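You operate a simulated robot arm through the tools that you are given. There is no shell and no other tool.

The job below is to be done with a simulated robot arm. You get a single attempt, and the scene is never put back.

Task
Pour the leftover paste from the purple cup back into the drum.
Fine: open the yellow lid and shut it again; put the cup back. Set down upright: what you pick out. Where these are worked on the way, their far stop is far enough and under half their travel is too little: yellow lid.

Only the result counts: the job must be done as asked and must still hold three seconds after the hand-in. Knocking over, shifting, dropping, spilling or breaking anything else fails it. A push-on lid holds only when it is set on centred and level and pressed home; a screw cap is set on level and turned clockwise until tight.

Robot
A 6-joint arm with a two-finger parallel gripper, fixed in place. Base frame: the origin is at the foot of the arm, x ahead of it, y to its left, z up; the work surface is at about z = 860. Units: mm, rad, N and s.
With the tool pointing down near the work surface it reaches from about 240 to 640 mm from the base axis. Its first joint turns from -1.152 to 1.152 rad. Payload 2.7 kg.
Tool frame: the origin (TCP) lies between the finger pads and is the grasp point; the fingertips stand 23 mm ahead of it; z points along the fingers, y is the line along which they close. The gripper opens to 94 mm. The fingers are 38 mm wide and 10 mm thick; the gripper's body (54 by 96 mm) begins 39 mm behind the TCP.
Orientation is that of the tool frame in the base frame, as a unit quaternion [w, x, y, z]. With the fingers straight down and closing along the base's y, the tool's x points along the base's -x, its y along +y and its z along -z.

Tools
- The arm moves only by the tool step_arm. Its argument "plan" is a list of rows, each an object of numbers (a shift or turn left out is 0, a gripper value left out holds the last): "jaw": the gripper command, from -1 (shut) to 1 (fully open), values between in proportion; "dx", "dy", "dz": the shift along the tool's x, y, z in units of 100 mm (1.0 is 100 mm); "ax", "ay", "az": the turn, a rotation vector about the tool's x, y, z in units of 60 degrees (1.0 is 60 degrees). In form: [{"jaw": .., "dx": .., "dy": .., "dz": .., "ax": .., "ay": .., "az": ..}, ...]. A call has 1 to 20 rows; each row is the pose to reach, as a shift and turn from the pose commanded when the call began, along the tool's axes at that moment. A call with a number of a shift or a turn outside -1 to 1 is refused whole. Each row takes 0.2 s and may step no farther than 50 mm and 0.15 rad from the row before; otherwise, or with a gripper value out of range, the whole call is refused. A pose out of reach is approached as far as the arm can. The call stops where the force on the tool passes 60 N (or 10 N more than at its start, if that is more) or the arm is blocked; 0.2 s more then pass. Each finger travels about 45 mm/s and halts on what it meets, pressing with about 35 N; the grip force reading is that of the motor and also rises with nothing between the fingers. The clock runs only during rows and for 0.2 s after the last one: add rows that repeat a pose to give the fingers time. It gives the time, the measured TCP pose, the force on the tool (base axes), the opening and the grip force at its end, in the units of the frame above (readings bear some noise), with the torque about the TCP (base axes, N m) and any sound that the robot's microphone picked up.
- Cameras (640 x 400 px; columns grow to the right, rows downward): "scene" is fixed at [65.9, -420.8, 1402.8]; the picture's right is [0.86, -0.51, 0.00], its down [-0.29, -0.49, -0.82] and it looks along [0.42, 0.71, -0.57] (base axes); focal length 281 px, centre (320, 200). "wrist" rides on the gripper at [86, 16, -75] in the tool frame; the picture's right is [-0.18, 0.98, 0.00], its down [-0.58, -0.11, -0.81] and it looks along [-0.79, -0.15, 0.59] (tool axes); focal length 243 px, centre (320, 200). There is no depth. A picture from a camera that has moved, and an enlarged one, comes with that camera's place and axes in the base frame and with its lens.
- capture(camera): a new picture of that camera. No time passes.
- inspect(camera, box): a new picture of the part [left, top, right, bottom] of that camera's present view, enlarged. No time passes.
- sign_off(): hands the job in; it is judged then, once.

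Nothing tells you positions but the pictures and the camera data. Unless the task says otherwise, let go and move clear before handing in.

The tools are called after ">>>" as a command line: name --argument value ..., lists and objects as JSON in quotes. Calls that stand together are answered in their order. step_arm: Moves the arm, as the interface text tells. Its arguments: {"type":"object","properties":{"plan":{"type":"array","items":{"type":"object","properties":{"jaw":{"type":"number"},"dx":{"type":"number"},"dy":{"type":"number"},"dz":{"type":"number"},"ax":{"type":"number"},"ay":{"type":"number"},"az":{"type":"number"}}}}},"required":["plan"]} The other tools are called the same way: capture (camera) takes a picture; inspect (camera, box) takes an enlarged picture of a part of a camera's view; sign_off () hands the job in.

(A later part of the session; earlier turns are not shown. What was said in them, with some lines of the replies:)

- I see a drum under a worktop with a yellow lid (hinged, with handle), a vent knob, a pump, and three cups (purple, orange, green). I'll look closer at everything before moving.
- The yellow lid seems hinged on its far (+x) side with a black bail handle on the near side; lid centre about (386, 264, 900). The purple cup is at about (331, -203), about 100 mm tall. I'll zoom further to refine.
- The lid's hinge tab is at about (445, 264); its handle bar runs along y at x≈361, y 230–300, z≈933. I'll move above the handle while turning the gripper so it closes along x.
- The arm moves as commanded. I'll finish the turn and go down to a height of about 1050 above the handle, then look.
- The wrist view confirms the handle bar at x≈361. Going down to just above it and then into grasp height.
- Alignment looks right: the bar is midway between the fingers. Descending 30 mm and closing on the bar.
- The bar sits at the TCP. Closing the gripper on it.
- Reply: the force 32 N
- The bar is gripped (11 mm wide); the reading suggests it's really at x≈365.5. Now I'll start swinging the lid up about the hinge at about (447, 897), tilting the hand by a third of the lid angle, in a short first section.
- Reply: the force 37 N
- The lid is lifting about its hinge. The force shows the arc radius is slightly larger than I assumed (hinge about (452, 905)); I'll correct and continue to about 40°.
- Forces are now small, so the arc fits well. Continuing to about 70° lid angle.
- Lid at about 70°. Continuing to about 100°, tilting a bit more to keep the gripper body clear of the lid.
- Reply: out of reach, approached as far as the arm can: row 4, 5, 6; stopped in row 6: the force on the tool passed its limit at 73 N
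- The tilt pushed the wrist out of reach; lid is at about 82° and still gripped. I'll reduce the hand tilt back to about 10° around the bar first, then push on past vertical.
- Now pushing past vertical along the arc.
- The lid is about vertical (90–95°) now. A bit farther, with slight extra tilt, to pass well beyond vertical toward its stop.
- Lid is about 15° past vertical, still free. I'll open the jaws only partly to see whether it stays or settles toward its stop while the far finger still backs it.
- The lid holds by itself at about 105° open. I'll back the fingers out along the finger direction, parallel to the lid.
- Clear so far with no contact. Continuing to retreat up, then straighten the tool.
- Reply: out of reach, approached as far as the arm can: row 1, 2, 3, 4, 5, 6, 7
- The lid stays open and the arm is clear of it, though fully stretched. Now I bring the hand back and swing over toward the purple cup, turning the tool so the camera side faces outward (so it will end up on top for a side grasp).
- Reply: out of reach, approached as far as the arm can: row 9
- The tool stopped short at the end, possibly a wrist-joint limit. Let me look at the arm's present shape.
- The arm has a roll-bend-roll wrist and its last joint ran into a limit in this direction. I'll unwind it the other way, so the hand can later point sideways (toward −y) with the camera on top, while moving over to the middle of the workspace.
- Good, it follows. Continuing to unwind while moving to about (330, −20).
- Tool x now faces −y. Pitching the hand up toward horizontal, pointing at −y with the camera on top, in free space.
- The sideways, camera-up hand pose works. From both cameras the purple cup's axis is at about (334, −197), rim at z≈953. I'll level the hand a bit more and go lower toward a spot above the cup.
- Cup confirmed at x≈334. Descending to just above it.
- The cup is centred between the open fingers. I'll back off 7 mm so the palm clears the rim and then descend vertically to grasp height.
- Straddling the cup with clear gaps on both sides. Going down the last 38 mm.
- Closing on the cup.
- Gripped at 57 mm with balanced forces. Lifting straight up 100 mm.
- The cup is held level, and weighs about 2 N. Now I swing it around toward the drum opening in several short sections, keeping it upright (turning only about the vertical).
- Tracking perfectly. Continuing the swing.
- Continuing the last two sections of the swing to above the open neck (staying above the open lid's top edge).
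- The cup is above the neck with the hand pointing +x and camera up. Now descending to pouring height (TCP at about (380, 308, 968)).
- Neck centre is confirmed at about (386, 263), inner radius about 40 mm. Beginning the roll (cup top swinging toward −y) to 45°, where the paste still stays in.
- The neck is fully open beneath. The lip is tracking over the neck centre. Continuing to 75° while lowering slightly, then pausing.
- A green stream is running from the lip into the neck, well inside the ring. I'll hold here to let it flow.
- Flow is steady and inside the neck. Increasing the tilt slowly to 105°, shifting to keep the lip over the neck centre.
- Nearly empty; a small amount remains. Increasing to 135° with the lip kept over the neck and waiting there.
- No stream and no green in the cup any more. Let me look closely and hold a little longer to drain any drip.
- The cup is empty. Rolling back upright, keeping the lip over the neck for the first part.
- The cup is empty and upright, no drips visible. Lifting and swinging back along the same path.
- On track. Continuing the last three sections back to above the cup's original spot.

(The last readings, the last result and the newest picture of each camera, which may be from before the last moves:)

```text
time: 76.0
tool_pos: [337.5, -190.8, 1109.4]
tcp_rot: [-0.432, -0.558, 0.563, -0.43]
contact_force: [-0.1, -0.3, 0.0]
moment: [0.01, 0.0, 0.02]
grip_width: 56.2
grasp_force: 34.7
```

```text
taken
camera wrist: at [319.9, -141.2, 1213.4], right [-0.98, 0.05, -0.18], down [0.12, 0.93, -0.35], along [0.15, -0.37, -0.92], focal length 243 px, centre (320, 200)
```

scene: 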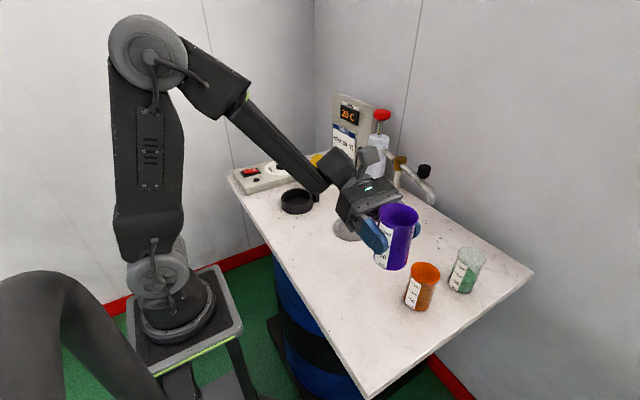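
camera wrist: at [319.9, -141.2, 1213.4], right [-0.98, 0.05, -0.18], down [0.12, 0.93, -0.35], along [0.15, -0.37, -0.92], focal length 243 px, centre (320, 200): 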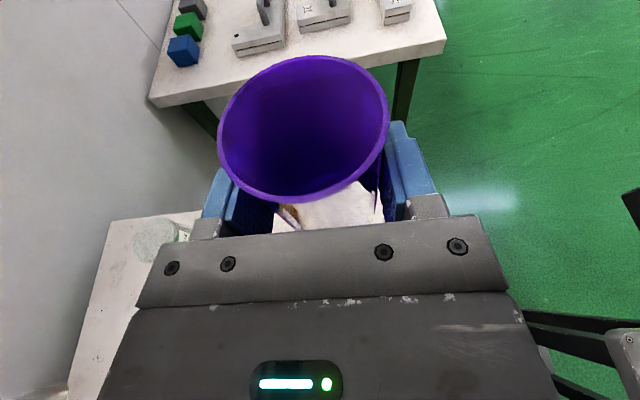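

Back above the original spot with the empty cup level. Descending in stages.

>>> step_arm --plan '[{"dx": -0.15, "dy": 0.003, "dz": 0.043}, {"dx": -0.3, "dy": 0.007, "dz": 0.086}, {"dx": -0.45, "dy": 0.007, "dz": 0.128}, {"dx": -0.6, "dy": 0.007, "dz": 0.171}, {"dx": -0.76, "dy": 0.007, "dz": 0.215}, {"dx": -0.915, "dy": 0.007, "dz": 0.258}]'

>>> step_arm --plan '[{"dx": -0.15, "dz": 0.04}, {"dx": -0.3, "dz": 0.08}, {"dx": -0.45, "dz": 0.121}, {"dx": -0.6, "dz": 0.161}, {"dx": -0.74, "dz": 0.198}, {"dx": -0.84, "dz": 0.225}]'

>>> inspect --camera "scene" --box '[310, 200, 470, 350]'

>>> capture --camera "wrist"

```text
time: 77.4
tool_pos: [335.3, -192.4, 1014.7]
tcp_rot: [-0.431, -0.559, 0.563, -0.43]
contact_force: [-0.1, 0.6, -0.7]
moment: [0.0, -0.01, 0.0]
grip_width: 56.0
grasp_force: 35.1
```

```text
time: 78.8
tool_pos: [336.1, -192.9, 926.7]
tcp_rot: [-0.43, -0.559, 0.563, -0.43]
contact_force: [0.1, 0.2, -0.2]
moment: [-0.02, -0.04, 0.0]
grip_width: 56.1
grasp_force: 35.0
```

```text
2.67 times, centred on (390, 275) of scene
camera zoom: at [65.9, -420.8, 1402.8], right [0.86, -0.51, 0.0], down [-0.29, -0.49, -0.82], along [0.42, 0.71, -0.57], focal length 748 px, centre (133, 0)
```

zoom: 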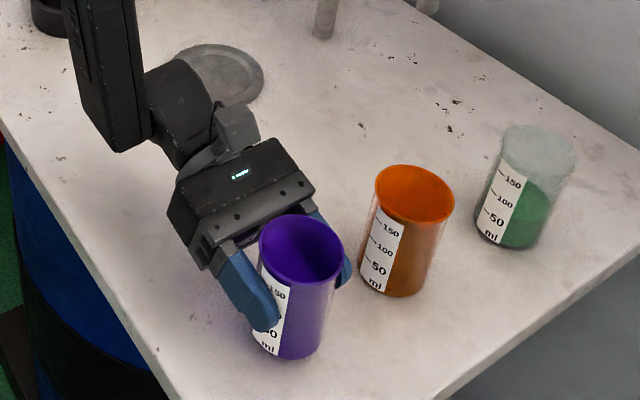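

```text
taken
camera wrist: at [318.6, -143.0, 1030.8], right [-0.98, 0.05, -0.18], down [0.12, 0.93, -0.35], along [0.15, -0.37, -0.92], focal length 243 px, centre (320, 200)
```

wrist: 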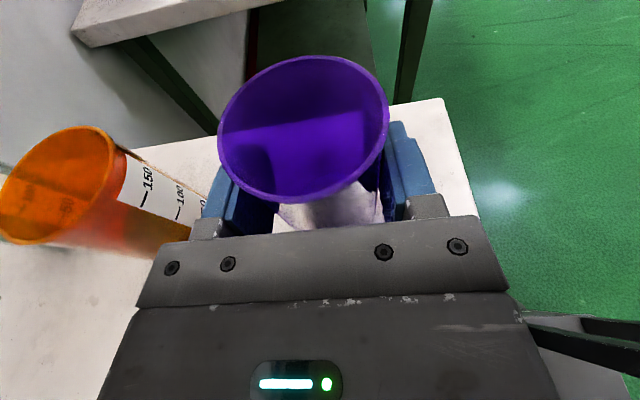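

About 11 mm above the table; lowering gently.

>>> step_arm --plan '[{"dx": -0.039, "dz": 0.01}, {"dx": -0.077, "dz": 0.021}, {"dx": -0.092, "dz": 0.025}]'

>>> step_arm --plan '[{"dx": -0.01, "dz": 0.003}, {"dx": -0.014, "dz": 0.004}]'

>>> inspect --camera "scene" --box '[310, 200, 470, 350]'

```text
time: 79.6
tool_pos: [337.2, -193.0, 917.8]
tcp_rot: [-0.43, -0.559, 0.563, -0.43]
contact_force: [-0.9, -0.2, 0.5]
moment: [-0.02, 0.01, 0.0]
grip_width: 56.0
grasp_force: 35.1
```

```text
time: 80.2
tool_pos: [335.4, -192.4, 916.2]
tcp_rot: [-0.43, -0.559, 0.563, -0.43]
contact_force: [0.2, -1.3, -0.8]
moment: [0.01, 0.03, 0.01]
grip_width: 55.8
grasp_force: 35.3
```

```text
2.67 times, centred on (390, 275) of scene
camera zoom: at [65.9, -420.8, 1402.8], right [0.86, -0.51, 0.0], down [-0.29, -0.49, -0.82], along [0.42, 0.71, -0.57], focal length 748 px, centre (133, 0)
```

zoom: 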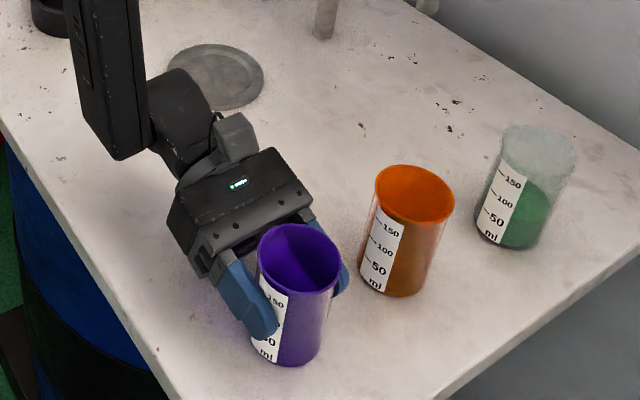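

>>> step_arm --plan '[{"dx": -0.01, "dz": 0.003}, {"dx": -0.01, "dz": 0.003}]'

>>> step_arm --plan '[{"dx": -0.006, "dz": 0.002}, {"dx": -0.006, "dz": 0.002}]'

```text
time: 80.8
tool_pos: [336.1, -193.1, 915.9]
tcp_rot: [-0.43, -0.56, 0.563, -0.431]
contact_force: [-1.3, 1.4, 4.0]
moment: [0.02, 0.16, -0.07]
grip_width: 55.8
grasp_force: 35.1
```

```text
time: 81.4
tool_pos: [335.9, -193.1, 915.9]
tcp_rot: [-0.431, -0.558, 0.563, -0.432]
contact_force: [-0.9, 1.2, 13.3]
moment: [0.0, 0.22, -0.06]
grip_width: 55.6
grasp_force: 35.0
```

The cup is on the table (contact 13 N). Easing off slightly and opening the fingers.

>>> step_arm --plan '[{"dx": 0.006, "dz": -0.002}, {"dx": 0.006, "dz": -0.002, "jaw": 0.3}, {"dx": 0.006, "dz": -0.002, "jaw": 0.5}, {"dx": 0.006, "dz": -0.002, "jaw": 1}, {"dx": 0.006, "dz": -0.002, "jaw": 1}, {"dx": 0.006, "dz": -0.002, "jaw": 1}]'

>>> inspect --camera "scene" --box '[310, 200, 470, 350]'

>>> capture --camera "wrist"

```text
time: 82.8
tool_pos: [336.1, -192.0, 916.0]
tcp_rot: [-0.432, -0.558, 0.564, -0.43]
contact_force: [-0.8, 0.1, 0.1]
moment: [0.02, 0.02, 0.02]
grip_width: 93.8
grasp_force: 0.1
```

```text
2.67 times, centred on (390, 275) of scene
camera zoom: at [65.9, -420.8, 1402.8], right [0.86, -0.51, 0.0], down [-0.29, -0.49, -0.82], along [0.42, 0.71, -0.57], focal length 748 px, centre (133, 0)
```

zoom: 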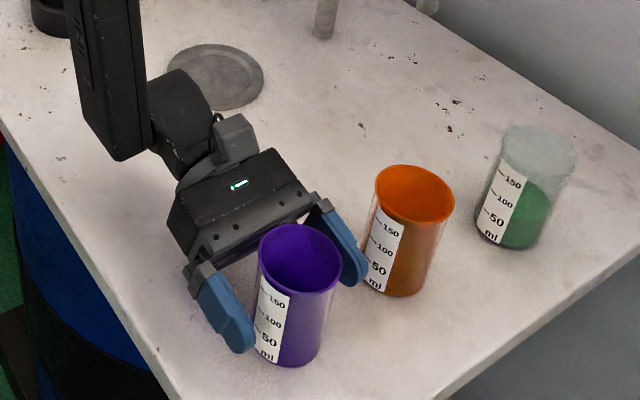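

```text
taken
camera wrist: at [319.1, -142.6, 1018.8], right [-0.98, 0.05, -0.18], down [0.11, 0.93, -0.35], along [0.15, -0.37, -0.92], focal length 243 px, centre (320, 200)
```

wrist: 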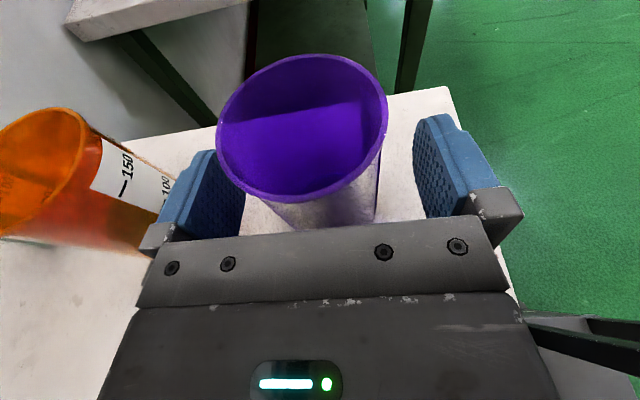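

The cup is standing upright on its original spot and the jaws are clear of it. Retreating straight up.

>>> step_arm --plan '[{"dx": 0.1, "dz": -0.027}, {"dx": 0.25, "dz": -0.067}, {"dx": 0.4, "dz": -0.107}, {"dx": 0.55, "dz": -0.147}, {"dx": 0.7, "dz": -0.188}, {"dx": 0.85, "dz": -0.228}, {"dx": 0.98, "dz": -0.263}]'

>>> step_arm --plan '[{"dx": 0.2, "dz": -0.054}, {"dx": 0.4, "dz": -0.15}, {"dx": 0.6, "dz": -0.25}, {"dx": 0.8, "dz": -0.35}, {"dx": 0.95, "dz": -0.45}]'

>>> capture --camera "scene"

>>> inspect --camera "scene" --box '[340, 230, 500, 350]'

>>> inspect --camera "scene" --box '[240, 130, 380, 220]'

```text
time: 84.4
tool_pos: [338.4, -192.8, 1015.8]
tcp_rot: [-0.431, -0.559, 0.563, -0.43]
contact_force: [0.0, 0.1, -0.1]
moment: [0.02, 0.02, 0.01]
grip_width: 93.9
grasp_force: 0.0
```

```text
time: 85.6
tool_pos: [336.1, -174.2, 1121.4]
tcp_rot: [-0.43, -0.559, 0.564, -0.43]
contact_force: [0.3, -1.1, 0.4]
moment: [-0.01, -0.01, -0.02]
grip_width: 94.0
grasp_force: 0.1
```

```text
taken
```

scene: 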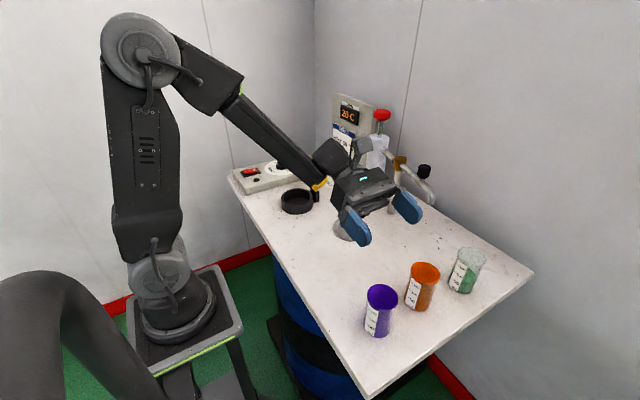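

```text
3.33 times, centred on (420, 290) of scene
camera zoom: at [65.9, -420.8, 1402.8], right [0.86, -0.51, 0.0], down [-0.29, -0.49, -0.82], along [0.42, 0.71, -0.57], focal length 936 px, centre (-13, -100)
```

zoom: 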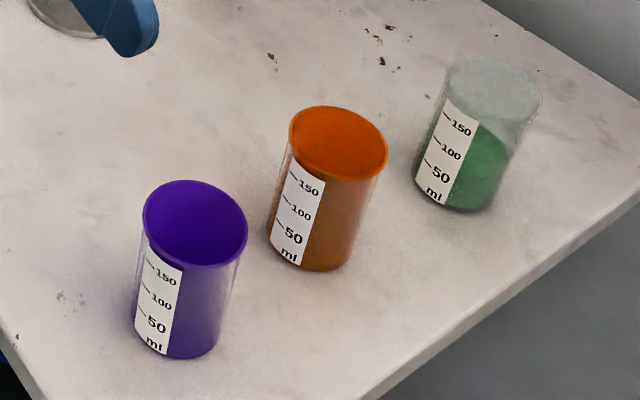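

```text
4.44 times, centred on (310, 175) of scene
camera zoom: at [65.9, -420.8, 1402.8], right [0.86, -0.51, 0.0], down [-0.29, -0.49, -0.82], along [0.42, 0.71, -0.57], focal length 1248 px, centre (364, 311)
```

zoom: 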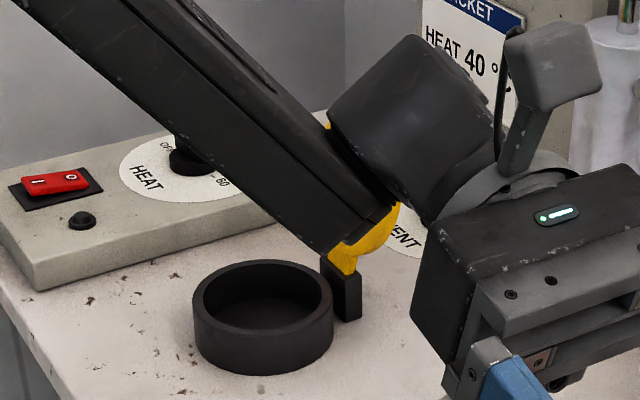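

The cup is back where it was, upright and empty. Now I'll shut the lid: first bring the hand back to pointing down, reversing the earlier moves.

>>> step_arm --plan '[{"dx": 0.138, "dy": 0.016, "dz": -0.149, "ay": -0.053}, {"dx": 0.276, "dy": 0.032, "dz": -0.298, "ay": -0.106}, {"dx": 0.414, "dy": 0.048, "dz": -0.446, "ay": -0.159}, {"dx": 0.552, "dy": 0.064, "dz": -0.595, "ay": -0.212}, {"dx": 0.69, "dy": 0.08, "dz": -0.744, "ay": -0.265}]'

>>> step_arm --plan '[{"dx": -0.12, "dy": -0.002, "dz": -0.066, "ay": -0.125, "jaw": -1}, {"dx": -0.24, "dy": -0.005, "dz": -0.133, "ay": -0.25}, {"dx": -0.36, "dy": -0.007, "dz": -0.2, "ay": -0.375}, {"dx": -0.48, "dy": -0.01, "dz": -0.266, "ay": -0.5}, {"dx": -0.6, "dy": -0.012, "dz": -0.333, "ay": -0.625}, {"dx": -0.72, "dy": -0.015, "dz": -0.4, "ay": -0.75}, {"dx": -0.84, "dy": -0.017, "dz": -0.466, "ay": -0.875}, {"dx": -0.959, "dy": -0.02, "dz": -0.532, "ay": -1.0}]'

>>> capture --camera "scene"

```text
time: 86.8
tool_pos: [328.3, -119.4, 1205.5]
tcp_rot: [-0.348, -0.614, 0.617, -0.349]
contact_force: [-0.4, 0.4, -0.7]
moment: [-0.01, 0.01, -0.06]
grip_width: 93.8
grasp_force: 0.1
```

```text
time: 88.6
tool_pos: [331.0, -22.8, 1150.1]
tcp_rot: [0.008, -0.705, 0.709, 0.005]
contact_force: [0.0, 0.2, 0.7]
moment: [0.01, 0.01, -0.03]
grip_width: 0.0
grasp_force: 34.7
```

```text
taken
```

scene: 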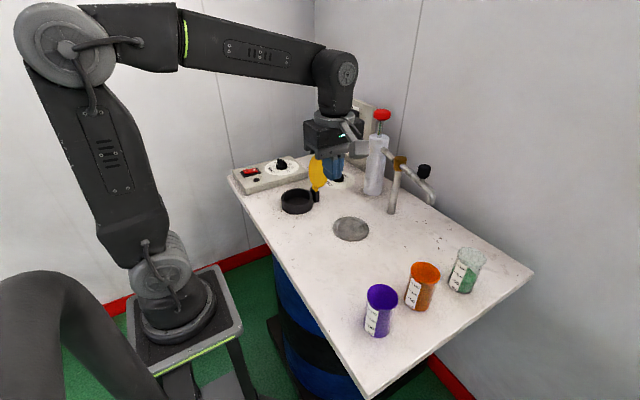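

Hand is pointing down with jaws closed. Moving around to behind the opened lid (+x side), passing above it.

>>> step_arm --plan '[{"dx": -0.14, "dy": -0.143, "dz": 0.043}, {"dx": -0.28, "dy": -0.286, "dz": 0.086}, {"dx": -0.42, "dy": -0.429, "dz": 0.129}, {"dx": -0.56, "dy": -0.571, "dz": 0.171}, {"dx": -0.7, "dy": -0.714, "dz": 0.214}, {"dx": -0.84, "dy": -0.857, "dz": 0.257}, {"dx": -0.98, "dy": -1.0, "dz": 0.3}]'

>>> step_arm --plan '[{"dx": -0.14, "dy": -0.143, "dz": 0.043}, {"dx": -0.28, "dy": -0.286, "dz": 0.086}, {"dx": -0.42, "dy": -0.429, "dz": 0.129}, {"dx": -0.56, "dy": -0.571, "dz": 0.171}, {"dx": -0.7, "dy": -0.714, "dz": 0.214}, {"dx": -0.84, "dy": -0.857, "dz": 0.257}, {"dx": -0.98, "dy": -1.0, "dz": 0.3}]'

>>> capture --camera "scene"

>>> capture --camera "wrist"

```text
time: 90.2
tool_pos: [431.5, 73.7, 1124.0]
tcp_rot: [0.007, -0.705, 0.709, 0.005]
contact_force: [-1.1, -0.2, 0.5]
moment: [-0.04, 0.03, -0.01]
grip_width: 0.0
grasp_force: 34.9
```

```text
time: 91.8
tool_pos: [531.9, 171.9, 1096.2]
tcp_rot: [0.008, -0.705, 0.709, 0.004]
contact_force: [0.0, 0.2, 0.0]
moment: [-0.04, 0.01, 0.02]
grip_width: 0.2
grasp_force: 35.1
```

```text
taken
```

scene: 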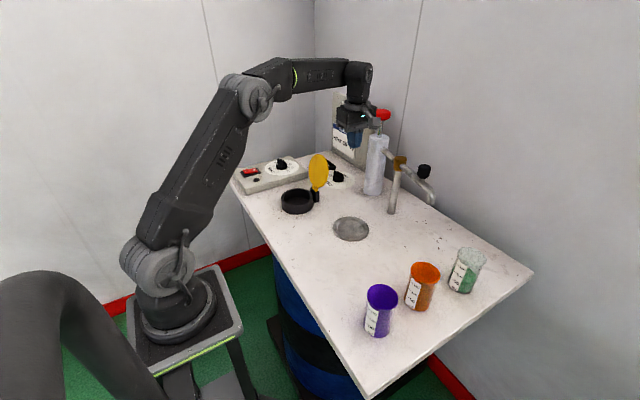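

```text
taken
camera wrist: at [513.5, 84.2, 1169.4], right [-0.98, 0.19, 0.0], down [0.11, 0.57, 0.82], along [0.15, 0.8, -0.58], focal length 243 px, centre (320, 200)
```

wrist: 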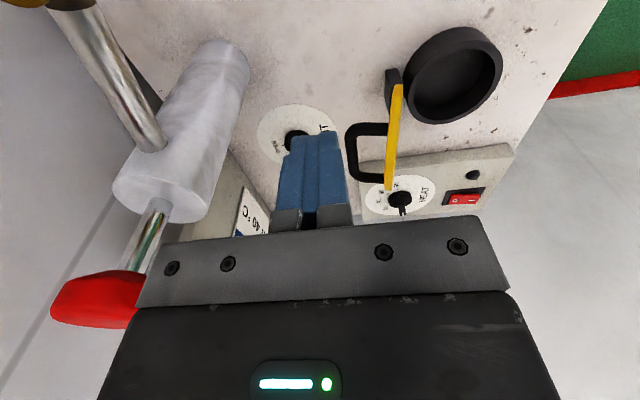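

Let me zoom in on the lid from this side to locate the handle precisely.

>>> inspect --camera "wrist" --box '[330, 20, 520, 210]'

>>> inspect --camera "scene" --box '[270, 100, 400, 220]'

```text
2.11 times, centred on (425, 115) of wrist
camera zoom: at [513.5, 84.2, 1169.4], right [-0.98, 0.19, 0.0], down [0.11, 0.57, 0.82], along [0.15, 0.8, -0.58], focal length 511 px, centre (99, 379)
```

zoom: 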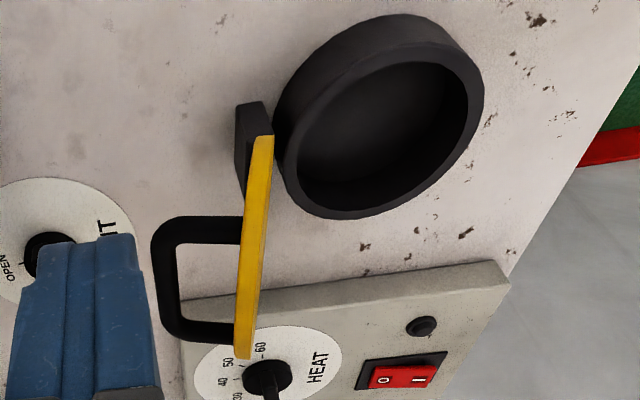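

```text
3.33 times, centred on (335, 160) of scene
camera zoom: at [65.9, -420.8, 1402.8], right [0.86, -0.51, 0.0], down [-0.29, -0.49, -0.82], along [0.42, 0.71, -0.57], focal length 936 px, centre (270, 333)
```

zoom: 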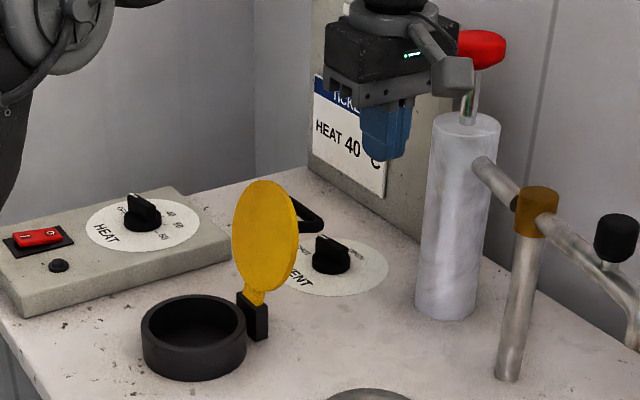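

From this side view the handle bar is at about (514, 987), with the hinge nearer (460, 902). I'll position the closed fingers behind (+x of) the bar, then descend.

>>> step_arm --plan '[{"dx": -0.18, "dy": -0.03, "dz": 0.06}, {"dx": -0.37, "dy": -0.06, "dz": 0.12}, {"dx": -0.55, "dy": -0.1, "dz": 0.18}, {"dx": -0.74, "dy": -0.11, "dz": 0.25}, {"dx": -0.92, "dy": -0.11, "dz": 0.33}]'

>>> capture --camera "wrist"

>>> inspect --camera "scene" --box '[270, 80, 400, 200]'

```text
time: 93.0
tool_pos: [542.7, 264.1, 1063.4]
tcp_rot: [0.007, -0.706, 0.709, 0.004]
contact_force: [0.2, 0.7, -0.7]
moment: [0.02, -0.01, 0.0]
grip_width: 0.0
grasp_force: 34.9
```

```text
taken
camera wrist: at [525.7, 176.0, 1137.9], right [-0.98, 0.19, 0.0], down [0.11, 0.57, 0.82], along [0.15, 0.8, -0.58], focal length 243 px, centre (320, 200)
```

wrist: 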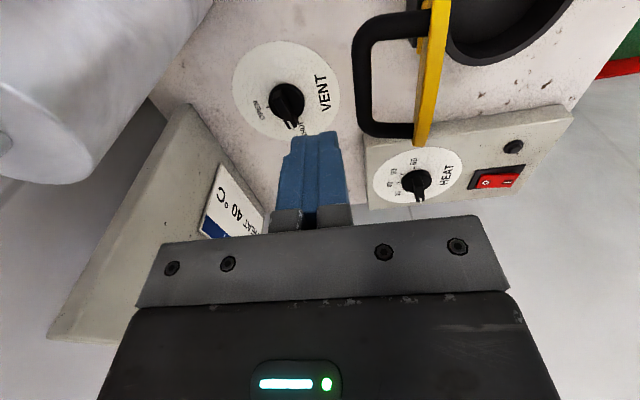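

```text
3.33 times, centred on (335, 140) of scene
camera zoom: at [65.9, -420.8, 1402.8], right [0.86, -0.51, 0.0], down [-0.29, -0.49, -0.82], along [0.42, 0.71, -0.57], focal length 936 px, centre (270, 400)
```

zoom: 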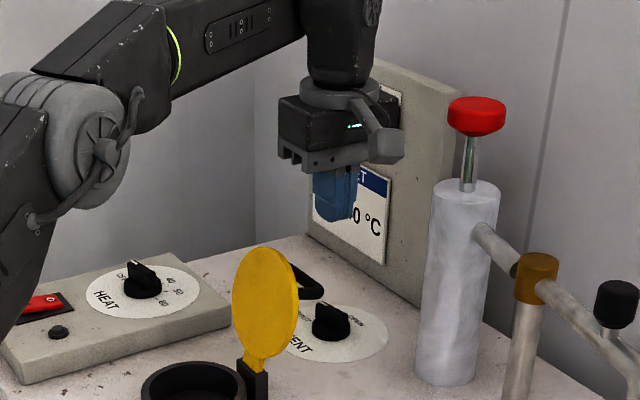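

Bar confirmed at (513, 988). Descending behind it to z≈1000.

>>> step_arm --plan '[{"dz": 0.16}, {"dz": 0.32}, {"dz": 0.48}, {"dz": 0.63}]'

>>> capture --camera "wrist"

>>> inspect --camera "scene" --box '[270, 80, 400, 200]'

```text
time: 94.0
tool_pos: [542.3, 266.0, 1000.1]
tcp_rot: [0.006, -0.705, 0.709, 0.004]
contact_force: [-0.1, -0.3, 0.1]
moment: [-0.03, -0.02, 0.04]
grip_width: 0.1
grasp_force: 34.6
```

```text
taken
camera wrist: at [524.9, 177.6, 1073.9], right [-0.98, 0.19, 0.0], down [0.11, 0.57, 0.82], along [0.15, 0.8, -0.58], focal length 243 px, centre (320, 200)
```

wrist: 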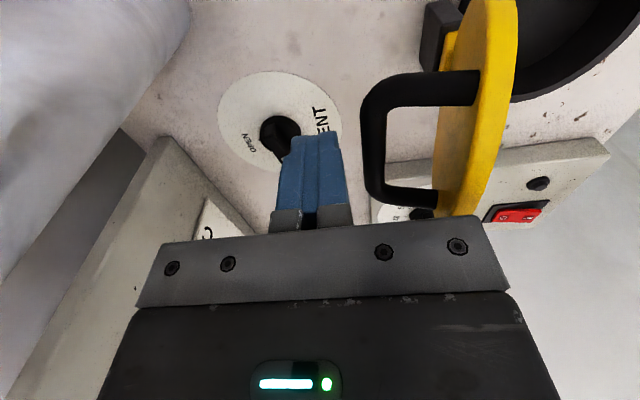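

```text
3.33 times, centred on (335, 140) of scene
camera zoom: at [65.9, -420.8, 1402.8], right [0.86, -0.51, 0.0], down [-0.29, -0.49, -0.82], along [0.42, 0.71, -0.57], focal length 936 px, centre (270, 400)
```

zoom: 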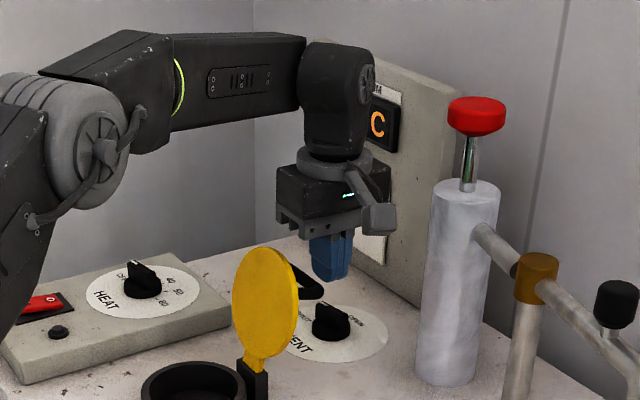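

Clear. Now pushing the bar gently toward −x, to bring the lid back to about vertical.

>>> step_arm --plan '[{"dy": 0.05}, {"dy": 0.1}, {"dy": 0.13}, {"dy": 0.16}, {"dy": 0.2}, {"dy": 0.24}, {"dy": 0.28}, {"dy": 0.32}, {"dy": 0.36}, {"dy": 0.39}]'

>>> capture --camera "wrist"

>>> inspect --camera "scene" --box '[270, 80, 400, 200]'

```text
time: 96.2
tool_pos: [505.4, 262.8, 1002.5]
tcp_rot: [0.009, -0.705, 0.709, 0.003]
contact_force: [5.2, -1.3, 10.9]
moment: [-0.07, 0.09, -0.05]
grip_width: 0.2
grasp_force: 34.3
```

```text
taken
camera wrist: at [486.8, 176.7, 1075.6], right [-0.98, 0.19, 0.0], down [0.11, 0.57, 0.82], along [0.16, 0.8, -0.58], focal length 243 px, centre (320, 200)
```

wrist: 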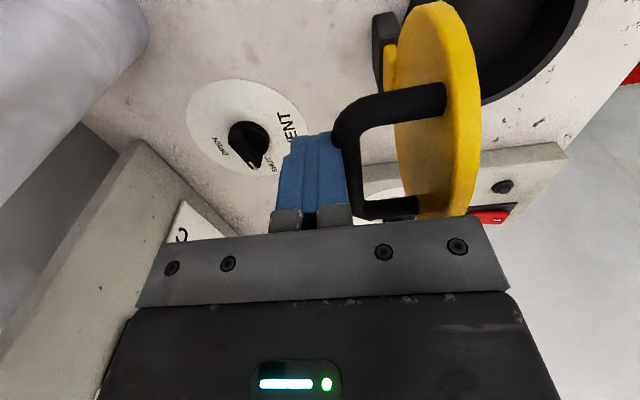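

```text
3.33 times, centred on (335, 140) of scene
camera zoom: at [65.9, -421.0, 1402.7], right [0.86, -0.51, 0.0], down [-0.29, -0.49, -0.82], along [0.42, 0.71, -0.57], focal length 936 px, centre (270, 400)
```

zoom: 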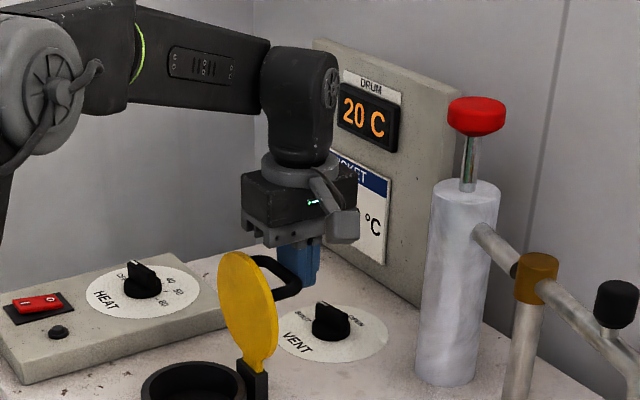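

The lid is at about 88–90°. I'll back off, see if it stays, then raise, open the jaws a bit and straddle the bar for a controlled closing.

>>> step_arm --plan '[{"dy": -0.1}, {"dy": -0.2}, {"dy": -0.2, "dz": -0.25}, {"dy": -0.2, "dz": -0.5}, {"dy": -0.2, "dz": -0.7, "jaw": -0.28}, {"dy": -0.2, "dz": -0.7, "jaw": -0.28}, {"dy": -0.2, "dz": -0.7, "jaw": -0.28}]'

>>> capture --camera "wrist"

>>> inspect --camera "scene" --box '[270, 80, 400, 200]'

```text
time: 97.8
tool_pos: [523.6, 263.4, 1070.5]
tcp_rot: [0.006, -0.705, 0.709, 0.004]
contact_force: [0.9, -0.1, 0.1]
moment: [0.01, -0.03, -0.01]
grip_width: 33.8
grasp_force: 0.1
```

```text
taken
camera wrist: at [505.3, 175.3, 1144.4], right [-0.98, 0.19, 0.0], down [0.11, 0.57, 0.82], along [0.15, 0.8, -0.58], focal length 243 px, centre (320, 200)
```

wrist: 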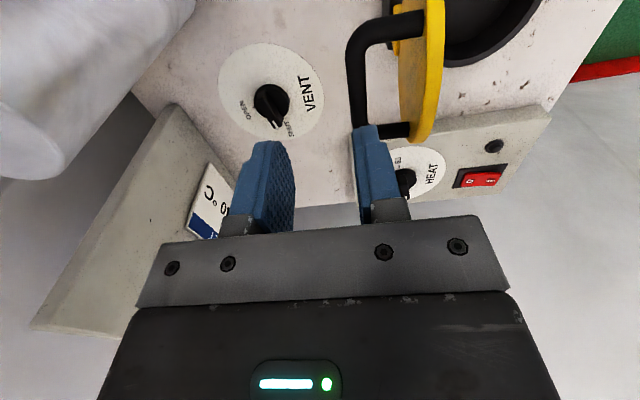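

```text
3.33 times, centred on (335, 140) of scene
camera zoom: at [65.9, -420.8, 1402.8], right [0.86, -0.51, 0.0], down [-0.29, -0.49, -0.82], along [0.42, 0.71, -0.57], focal length 936 px, centre (270, 400)
```

zoom: 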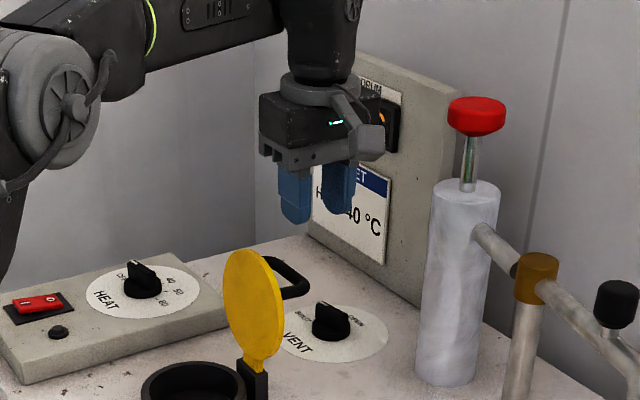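

The lid stays near vertical (about 93°). Let me measure the bar position precisely before straddling it.

>>> inspect --camera "wrist" --box '[320, 0, 480, 150]'

```text
2.67 times, centred on (400, 75) of wrist
camera zoom: at [505.3, 175.3, 1144.4], right [-0.98, 0.19, 0.0], down [0.11, 0.57, 0.82], along [0.15, 0.8, -0.58], focal length 647 px, centre (107, 533)
```

zoom: 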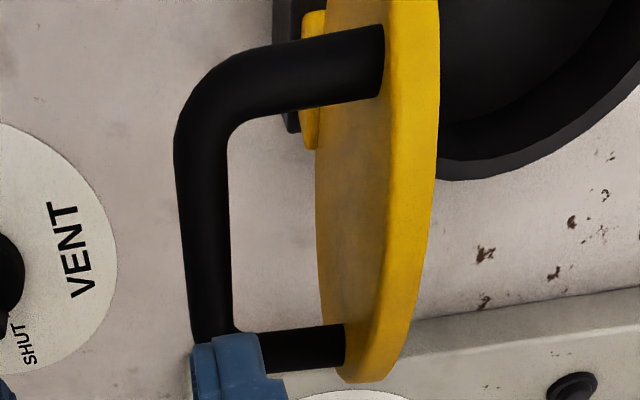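

Bar at about (498.5, 999). Centering over it with the jaws at about 28 mm and descending to straddle it.

>>> step_arm --plan '[{"dy": 0.12, "jaw": -0.4}, {"dy": 0.24}, {"dy": 0.24, "dz": 0.1}, {"dy": 0.24, "dz": 0.25}]'

>>> capture --camera "wrist"

>>> inspect --camera "scene" --box '[270, 80, 400, 200]'

```text
time: 98.8
tool_pos: [499.9, 263.4, 1046.7]
tcp_rot: [0.007, -0.705, 0.709, 0.005]
contact_force: [-0.3, 0.0, -0.9]
moment: [-0.05, 0.04, -0.01]
grip_width: 28.3
grasp_force: 0.1
```

```text
taken
camera wrist: at [482.2, 176.4, 1119.8], right [-0.98, 0.19, 0.0], down [0.11, 0.57, 0.82], along [0.15, 0.8, -0.58], focal length 243 px, centre (320, 200)
```

wrist: 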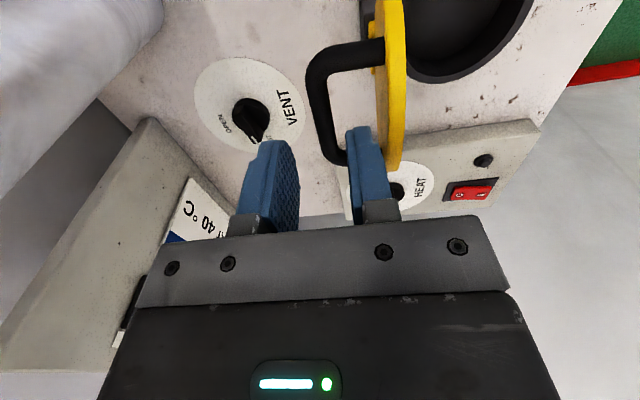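

```text
3.33 times, centred on (335, 140) of scene
camera zoom: at [65.9, -420.8, 1402.8], right [0.86, -0.51, 0.0], down [-0.29, -0.49, -0.82], along [0.42, 0.71, -0.57], focal length 936 px, centre (270, 400)
```

zoom: 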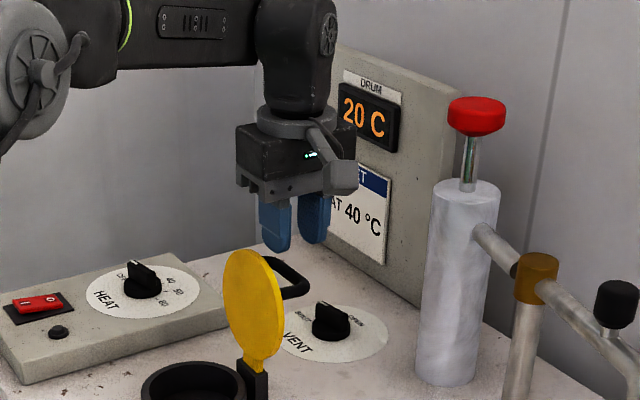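

Bar lies between the two fingers in the view. Descending slowly.

>>> step_arm --plan '[{"dz": 0.06}, {"dz": 0.12}, {"dz": 0.18}]'

>>> capture --camera "wrist"

```text
time: 99.6
tool_pos: [500.2, 264.0, 1027.2]
tcp_rot: [0.005, -0.705, 0.709, 0.005]
contact_force: [0.5, -0.9, -0.1]
moment: [-0.05, -0.01, 0.0]
grip_width: 28.1
grasp_force: 0.0
```

```text
taken
camera wrist: at [481.9, 176.6, 1101.0], right [-0.98, 0.19, 0.0], down [0.11, 0.57, 0.82], along [0.15, 0.8, -0.58], focal length 243 px, centre (320, 200)
```

wrist: 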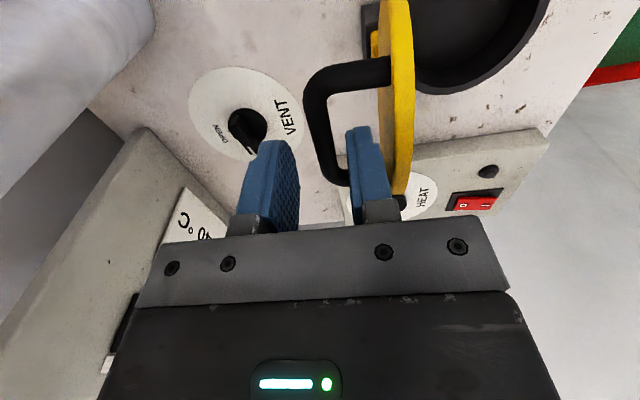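

>>> step_arm --plan '[{"dz": 0.06}, {"dz": 0.12}, {"dz": 0.18}, {"dz": 0.23}]'

>>> capture --camera "wrist"

>>> inspect --camera "scene" --box '[270, 80, 400, 200]'

```text
time: 100.6
tool_pos: [500.4, 263.5, 1005.3]
tcp_rot: [0.006, -0.705, 0.709, 0.004]
contact_force: [0.4, 0.4, -0.4]
moment: [0.0, 0.01, -0.02]
grip_width: 28.3
grasp_force: 0.1
```

```text
taken
camera wrist: at [482.8, 177.0, 1078.3], right [-0.98, 0.19, 0.0], down [0.11, 0.57, 0.82], along [0.15, 0.8, -0.58], focal length 243 px, centre (320, 200)
```

wrist: 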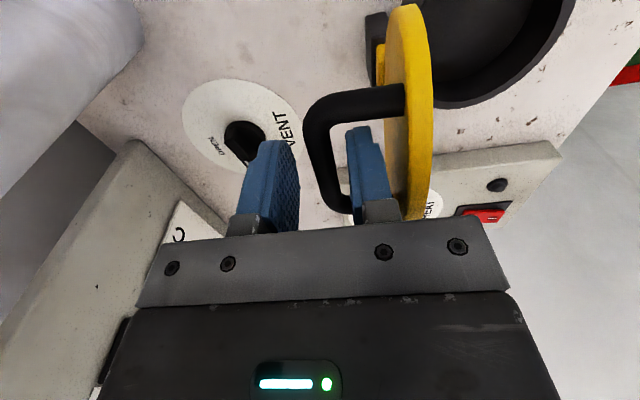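

```text
3.33 times, centred on (335, 140) of scene
camera zoom: at [65.9, -420.8, 1402.8], right [0.86, -0.51, 0.0], down [-0.29, -0.49, -0.82], along [0.42, 0.71, -0.57], focal length 936 px, centre (270, 400)
```

zoom: 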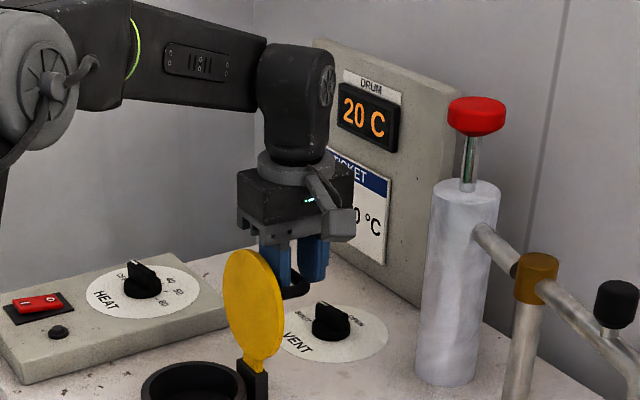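

The bar is between the pads. Closing on it.

>>> step_arm --plan '[{"jaw": -1}, {"jaw": -1}, {"jaw": -1}]'

>>> capture --camera "wrist"

```text
time: 101.4
tool_pos: [500.7, 263.5, 1003.5]
tcp_rot: [0.007, -0.703, 0.711, 0.005]
contact_force: [-1.0, 0.4, -1.9]
moment: [-0.25, 0.02, -1.63]
grip_width: 11.5
grasp_force: 45.4
```

```text
taken
camera wrist: at [482.6, 177.0, 1078.1], right [-0.98, 0.19, 0.0], down [0.11, 0.57, 0.82], along [0.16, 0.8, -0.58], focal length 243 px, centre (320, 200)
```

wrist: 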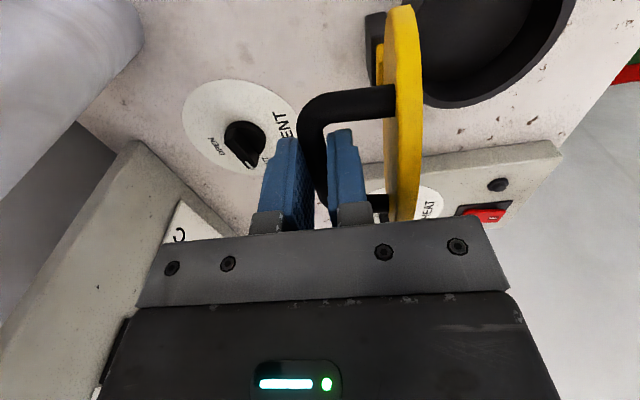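

Handle is gripped again. Now swinging the lid closed along the arc, first to about 66°.

>>> step_arm --plan '[{"dy": 0.042, "dz": -0.018}, {"dy": 0.083, "dz": -0.033}, {"dy": 0.166, "dz": -0.057}, {"dy": 0.251, "dz": -0.075}, {"dy": 0.337, "dz": -0.085}, {"dy": 0.424, "dz": -0.087}, {"dy": 0.511, "dz": -0.082}]'

>>> inspect --camera "scene" --box '[240, 90, 370, 210]'

>>> capture --camera "wrist"

```text
time: 103.0
tool_pos: [450.2, 264.1, 1013.6]
tcp_rot: [0.007, -0.705, 0.709, 0.003]
contact_force: [0.5, -9.8, 16.5]
moment: [0.58, -0.07, -1.62]
grip_width: 11.4
grasp_force: 44.8
```

```text
3.33 times, centred on (305, 150) of scene
camera zoom: at [65.6, -421.3, 1402.6], right [0.86, -0.51, 0.0], down [-0.29, -0.49, -0.82], along [0.42, 0.71, -0.57], focal length 936 px, centre (370, 367)
```

zoom: 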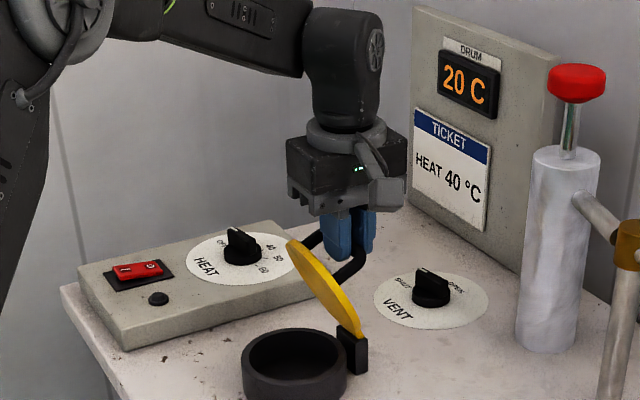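

```text
taken
camera wrist: at [431.8, 177.1, 1087.3], right [-0.98, 0.19, 0.0], down [0.11, 0.57, 0.82], along [0.16, 0.8, -0.58], focal length 243 px, centre (320, 200)
```

wrist: 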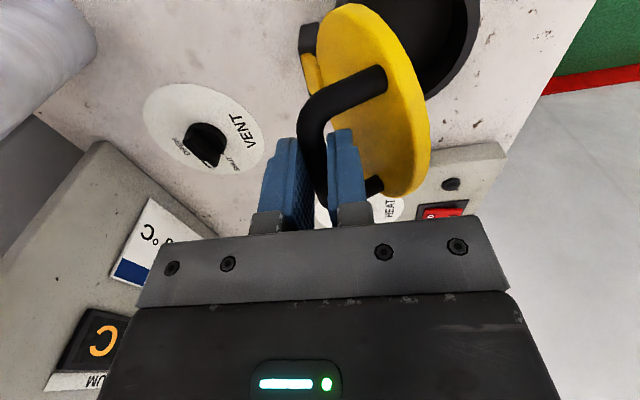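

Going well with small forces. Continuing to about 36°.

>>> step_arm --plan '[{"dy": 0.086, "dz": -0.001}, {"dy": 0.17, "dz": 0.02}, {"dy": 0.253, "dz": 0.047}, {"dy": 0.333, "dz": 0.082}, {"dy": 0.409, "dz": 0.123}, {"dy": 0.481, "dz": 0.171}]'

>>> inspect --camera "scene" --box '[240, 90, 370, 210]'

>>> capture --camera "wrist"

```text
time: 104.4
tool_pos: [401.4, 265.3, 996.8]
tcp_rot: [0.006, -0.705, 0.709, 0.004]
contact_force: [1.7, -15.3, -1.0]
moment: [-0.09, -0.14, -0.82]
grip_width: 11.2
grasp_force: 44.9
```

```text
3.33 times, centred on (305, 150) of scene
camera zoom: at [65.9, -421.2, 1402.6], right [0.86, -0.51, 0.0], down [-0.29, -0.49, -0.82], along [0.42, 0.71, -0.57], focal length 936 px, centre (370, 367)
```

zoom: 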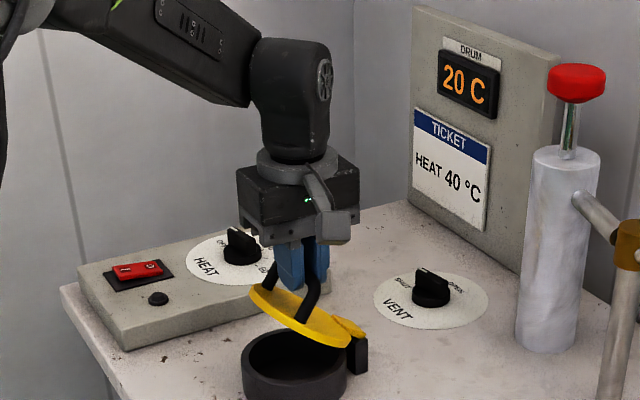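

```text
taken
camera wrist: at [383.7, 178.0, 1069.6], right [-0.98, 0.19, 0.0], down [0.11, 0.57, 0.81], along [0.15, 0.8, -0.58], focal length 243 px, centre (320, 200)
```

wrist: 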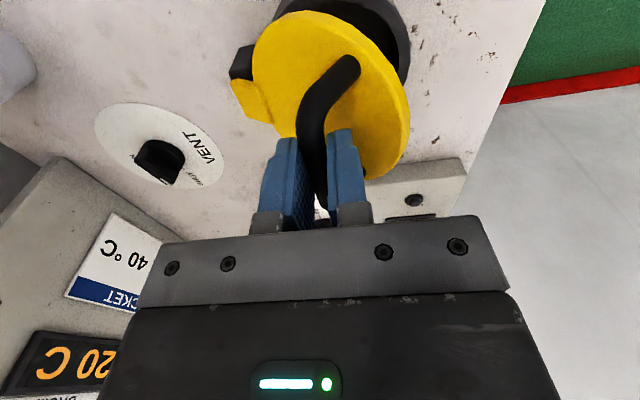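

Continuing to about 11°.

>>> step_arm --plan '[{"dx": 0.01, "dy": 0.068, "dz": 0.054}, {"dx": 0.01, "dy": 0.131, "dz": 0.114}, {"dx": 0.01, "dy": 0.189, "dz": 0.179}, {"dx": 0.01, "dy": 0.241, "dz": 0.249}, {"dx": 0.01, "dy": 0.286, "dz": 0.323}]'

>>> inspect --camera "scene" --box '[240, 110, 370, 220]'

```text
time: 105.6
tool_pos: [373.1, 265.4, 962.0]
tcp_rot: [0.008, -0.706, 0.708, 0.004]
contact_force: [-11.1, 4.2, 6.7]
moment: [0.8, 0.0, 0.08]
grip_width: 11.5
grasp_force: 45.1
```

```text
3.64 times, centred on (305, 165) of scene
camera zoom: at [65.5, -420.8, 1402.8], right [0.86, -0.51, 0.0], down [-0.29, -0.49, -0.82], along [0.42, 0.71, -0.57], focal length 1021 px, centre (374, 327)
```

zoom: 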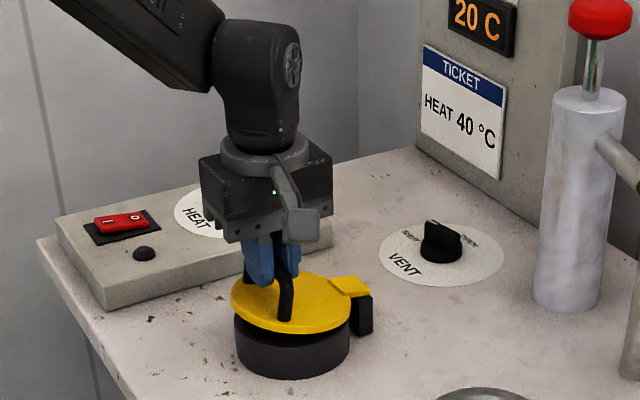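

Almost shut. Closing the last degrees and pressing lightly.

>>> step_arm --plan '[{"dy": 0.028, "dz": 0.04}, {"dy": 0.047, "dz": 0.08}, {"dy": 0.07, "dz": 0.126}, {"dy": 0.084, "dz": 0.174}]'

>>> inspect --camera "scene" --box '[270, 150, 340, 220]'

```text
time: 106.6
tool_pos: [364.3, 266.1, 947.1]
tcp_rot: [0.009, -0.706, 0.708, 0.004]
contact_force: [-8.1, 10.0, 20.5]
moment: [-0.95, 0.03, 0.41]
grip_width: 11.3
grasp_force: 44.3
```

```text
5.71 times, centred on (305, 185) of scene
camera zoom: at [65.5, -420.7, 1402.8], right [0.86, -0.51, 0.0], down [-0.29, -0.49, -0.82], along [0.42, 0.71, -0.57], focal length 1604 px, centre (406, 286)
```

zoom: 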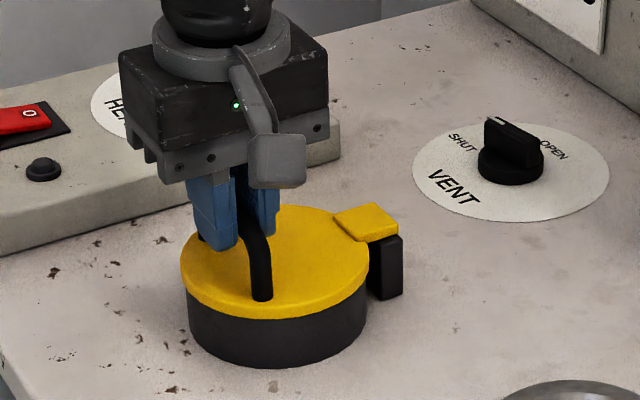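

The lid looks fully shut (same gap as at the start). One light press, then release the handle.

>>> step_arm --plan '[{"dz": 0.01}, {"dz": 0.018}, {"dz": 0.018}]'

>>> step_arm --plan '[{"dz": -0.02}, {"dz": -0.02, "jaw": 0}, {"dz": -0.02, "jaw": 0.5}, {"dz": -0.02, "jaw": 0.5}, {"dz": -0.02, "jaw": 0.5}, {"dz": -0.02, "jaw": 0.5}]'

>>> inspect --camera "scene" --box '[270, 150, 340, 220]'

>>> capture --camera "wrist"

```text
time: 107.4
tool_pos: [364.6, 265.3, 944.4]
tcp_rot: [0.009, -0.705, 0.709, 0.004]
contact_force: [-13.9, 1.6, 37.3]
moment: [-0.03, 0.06, 0.77]
grip_width: 11.3
grasp_force: 44.9
```

```text
time: 108.8
tool_pos: [363.0, 266.3, 945.2]
tcp_rot: [0.007, -0.705, 0.709, 0.003]
contact_force: [-1.1, -0.5, 0.7]
moment: [-0.03, -0.01, 0.01]
grip_width: 70.3
grasp_force: 0.0
```

```text
5.71 times, centred on (305, 185) of scene
camera zoom: at [65.9, -420.8, 1402.8], right [0.86, -0.51, 0.0], down [-0.29, -0.49, -0.82], along [0.42, 0.71, -0.57], focal length 1604 px, centre (406, 286)
```

zoom: 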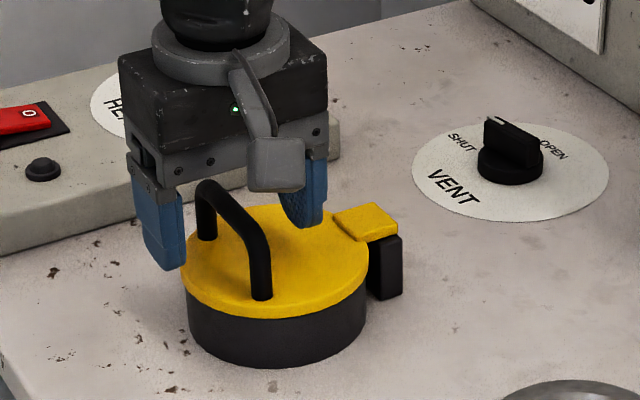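

```text
taken
camera wrist: at [346.5, 177.6, 1018.8], right [-0.98, 0.19, 0.0], down [0.11, 0.57, 0.82], along [0.15, 0.8, -0.58], focal length 243 px, centre (320, 200)
```

wrist: 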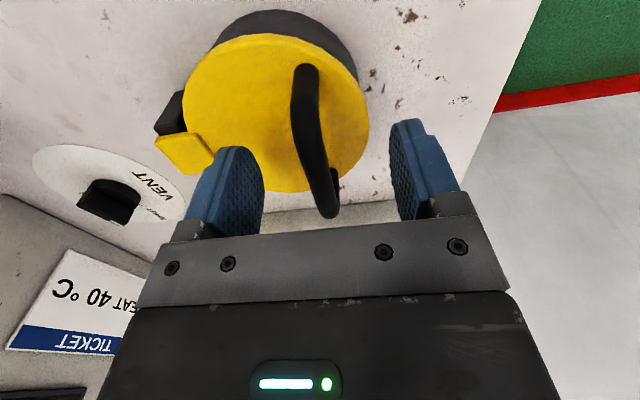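

The lid is shut and the handle released. Retreating straight up, then a final check of everything.

>>> step_arm --plan '[{"dz": -0.2}, {"dz": -0.4}, {"dz": -0.6}, {"dz": -0.8}, {"dz": -1.0}]'

>>> step_arm --plan '[{"dx": 0.1, "dz": -0.2}, {"dx": 0.3, "dz": -0.4}, {"dx": 0.5, "dz": -0.6}, {"dx": 0.7, "dz": -0.8}, {"dx": 0.9, "dz": -1.0}]'

>>> capture --camera "scene"

>>> inspect --camera "scene" --box '[230, 140, 390, 240]'

>>> inspect --camera "scene" --box '[340, 230, 500, 350]'

>>> capture --camera "wrist"

```text
time: 110.0
tool_pos: [364.0, 264.7, 1046.1]
tcp_rot: [0.008, -0.705, 0.709, 0.004]
contact_force: [-1.1, -0.5, -0.2]
moment: [0.01, -0.01, 0.03]
grip_width: 70.3
grasp_force: 0.0
```

```text
time: 111.2
tool_pos: [363.7, 172.0, 1145.2]
tcp_rot: [0.007, -0.705, 0.709, 0.005]
contact_force: [0.3, 0.1, 0.2]
moment: [0.01, -0.02, -0.01]
grip_width: 70.4
grasp_force: 0.0
```

```text
taken
```

scene: 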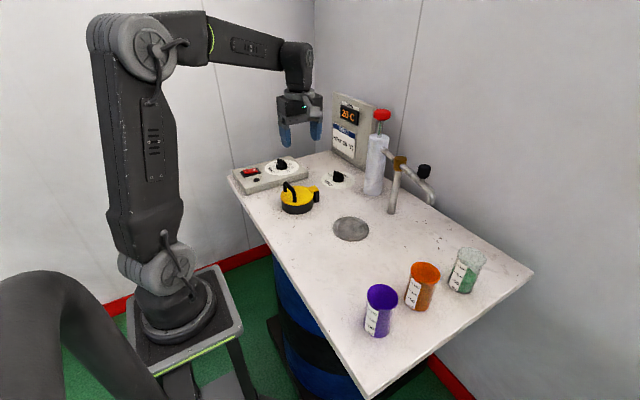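

```text
4.00 times, centred on (310, 190) of scene
camera zoom: at [65.9, -420.8, 1402.8], right [0.86, -0.51, 0.0], down [-0.29, -0.49, -0.82], along [0.42, 0.71, -0.57], focal length 1123 px, centre (360, 240)
```

zoom: 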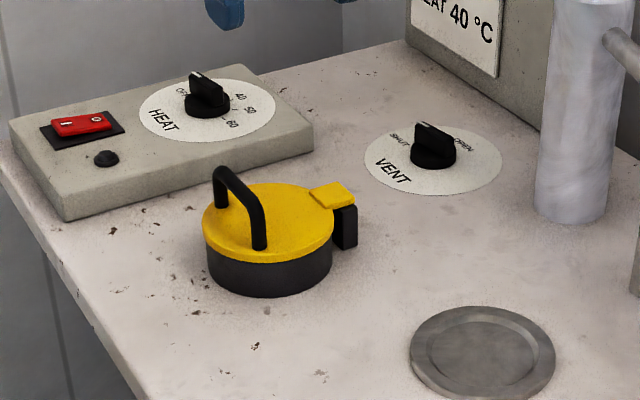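

```text
3.33 times, centred on (420, 290) of scene
camera zoom: at [65.9, -420.8, 1402.8], right [0.86, -0.51, 0.0], down [-0.29, -0.49, -0.82], along [0.42, 0.71, -0.57], focal length 936 px, centre (-13, -100)
```

zoom: 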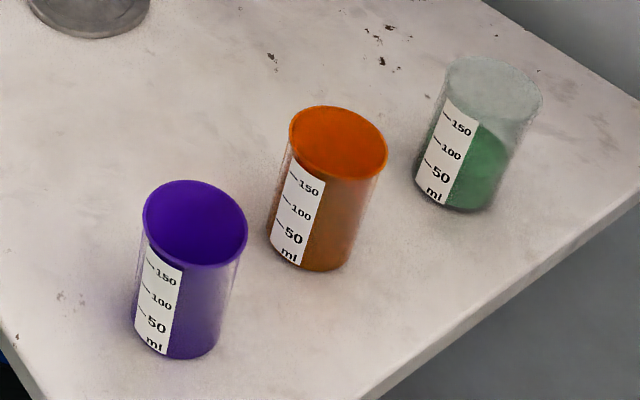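

```text
taken
camera wrist: at [345.9, 83.8, 1218.8], right [-0.98, 0.19, 0.0], down [0.11, 0.57, 0.82], along [0.15, 0.8, -0.58], focal length 243 px, centre (320, 200)
```

wrist: 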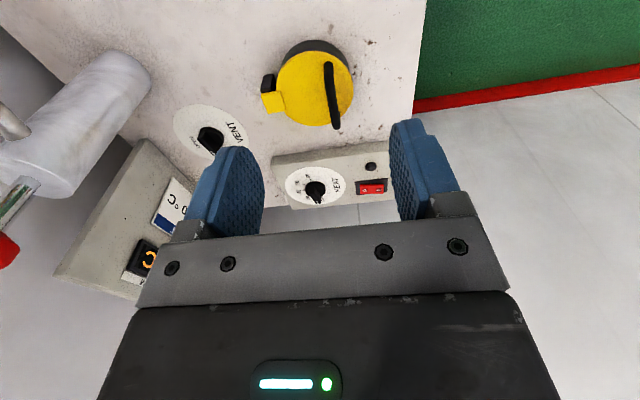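

Final views: the paste went into the drum and the purple cup is empty and upright on its original spot. The yellow lid is shut, the other cups, knobs and pump look untouched, there is no spill, and the arm is clear. Handing in.

>>> sign_off

```text
The job is handed in.
```

The leftover paste from the purple cup is now in the drum, and I have handed the job in. No result has come back yet.

- **Pour:** I opened the yellow lid to roughly 105° and poured with the cup's lip over the drum opening. I held the cup tipped until the stream stopped and no paste was visible inside.
- **Cup:** It is empty and standing upright, within about 1–2 mm of where it started.
- **Lid:** I swung it shut by the handle and pressed it lightly. The gap looks the same as at the start.
- **Everything else:** In the final pictures the other cups, the knobs and the pump look as they did at the start. I see no spill, and the arm is clear of the table.
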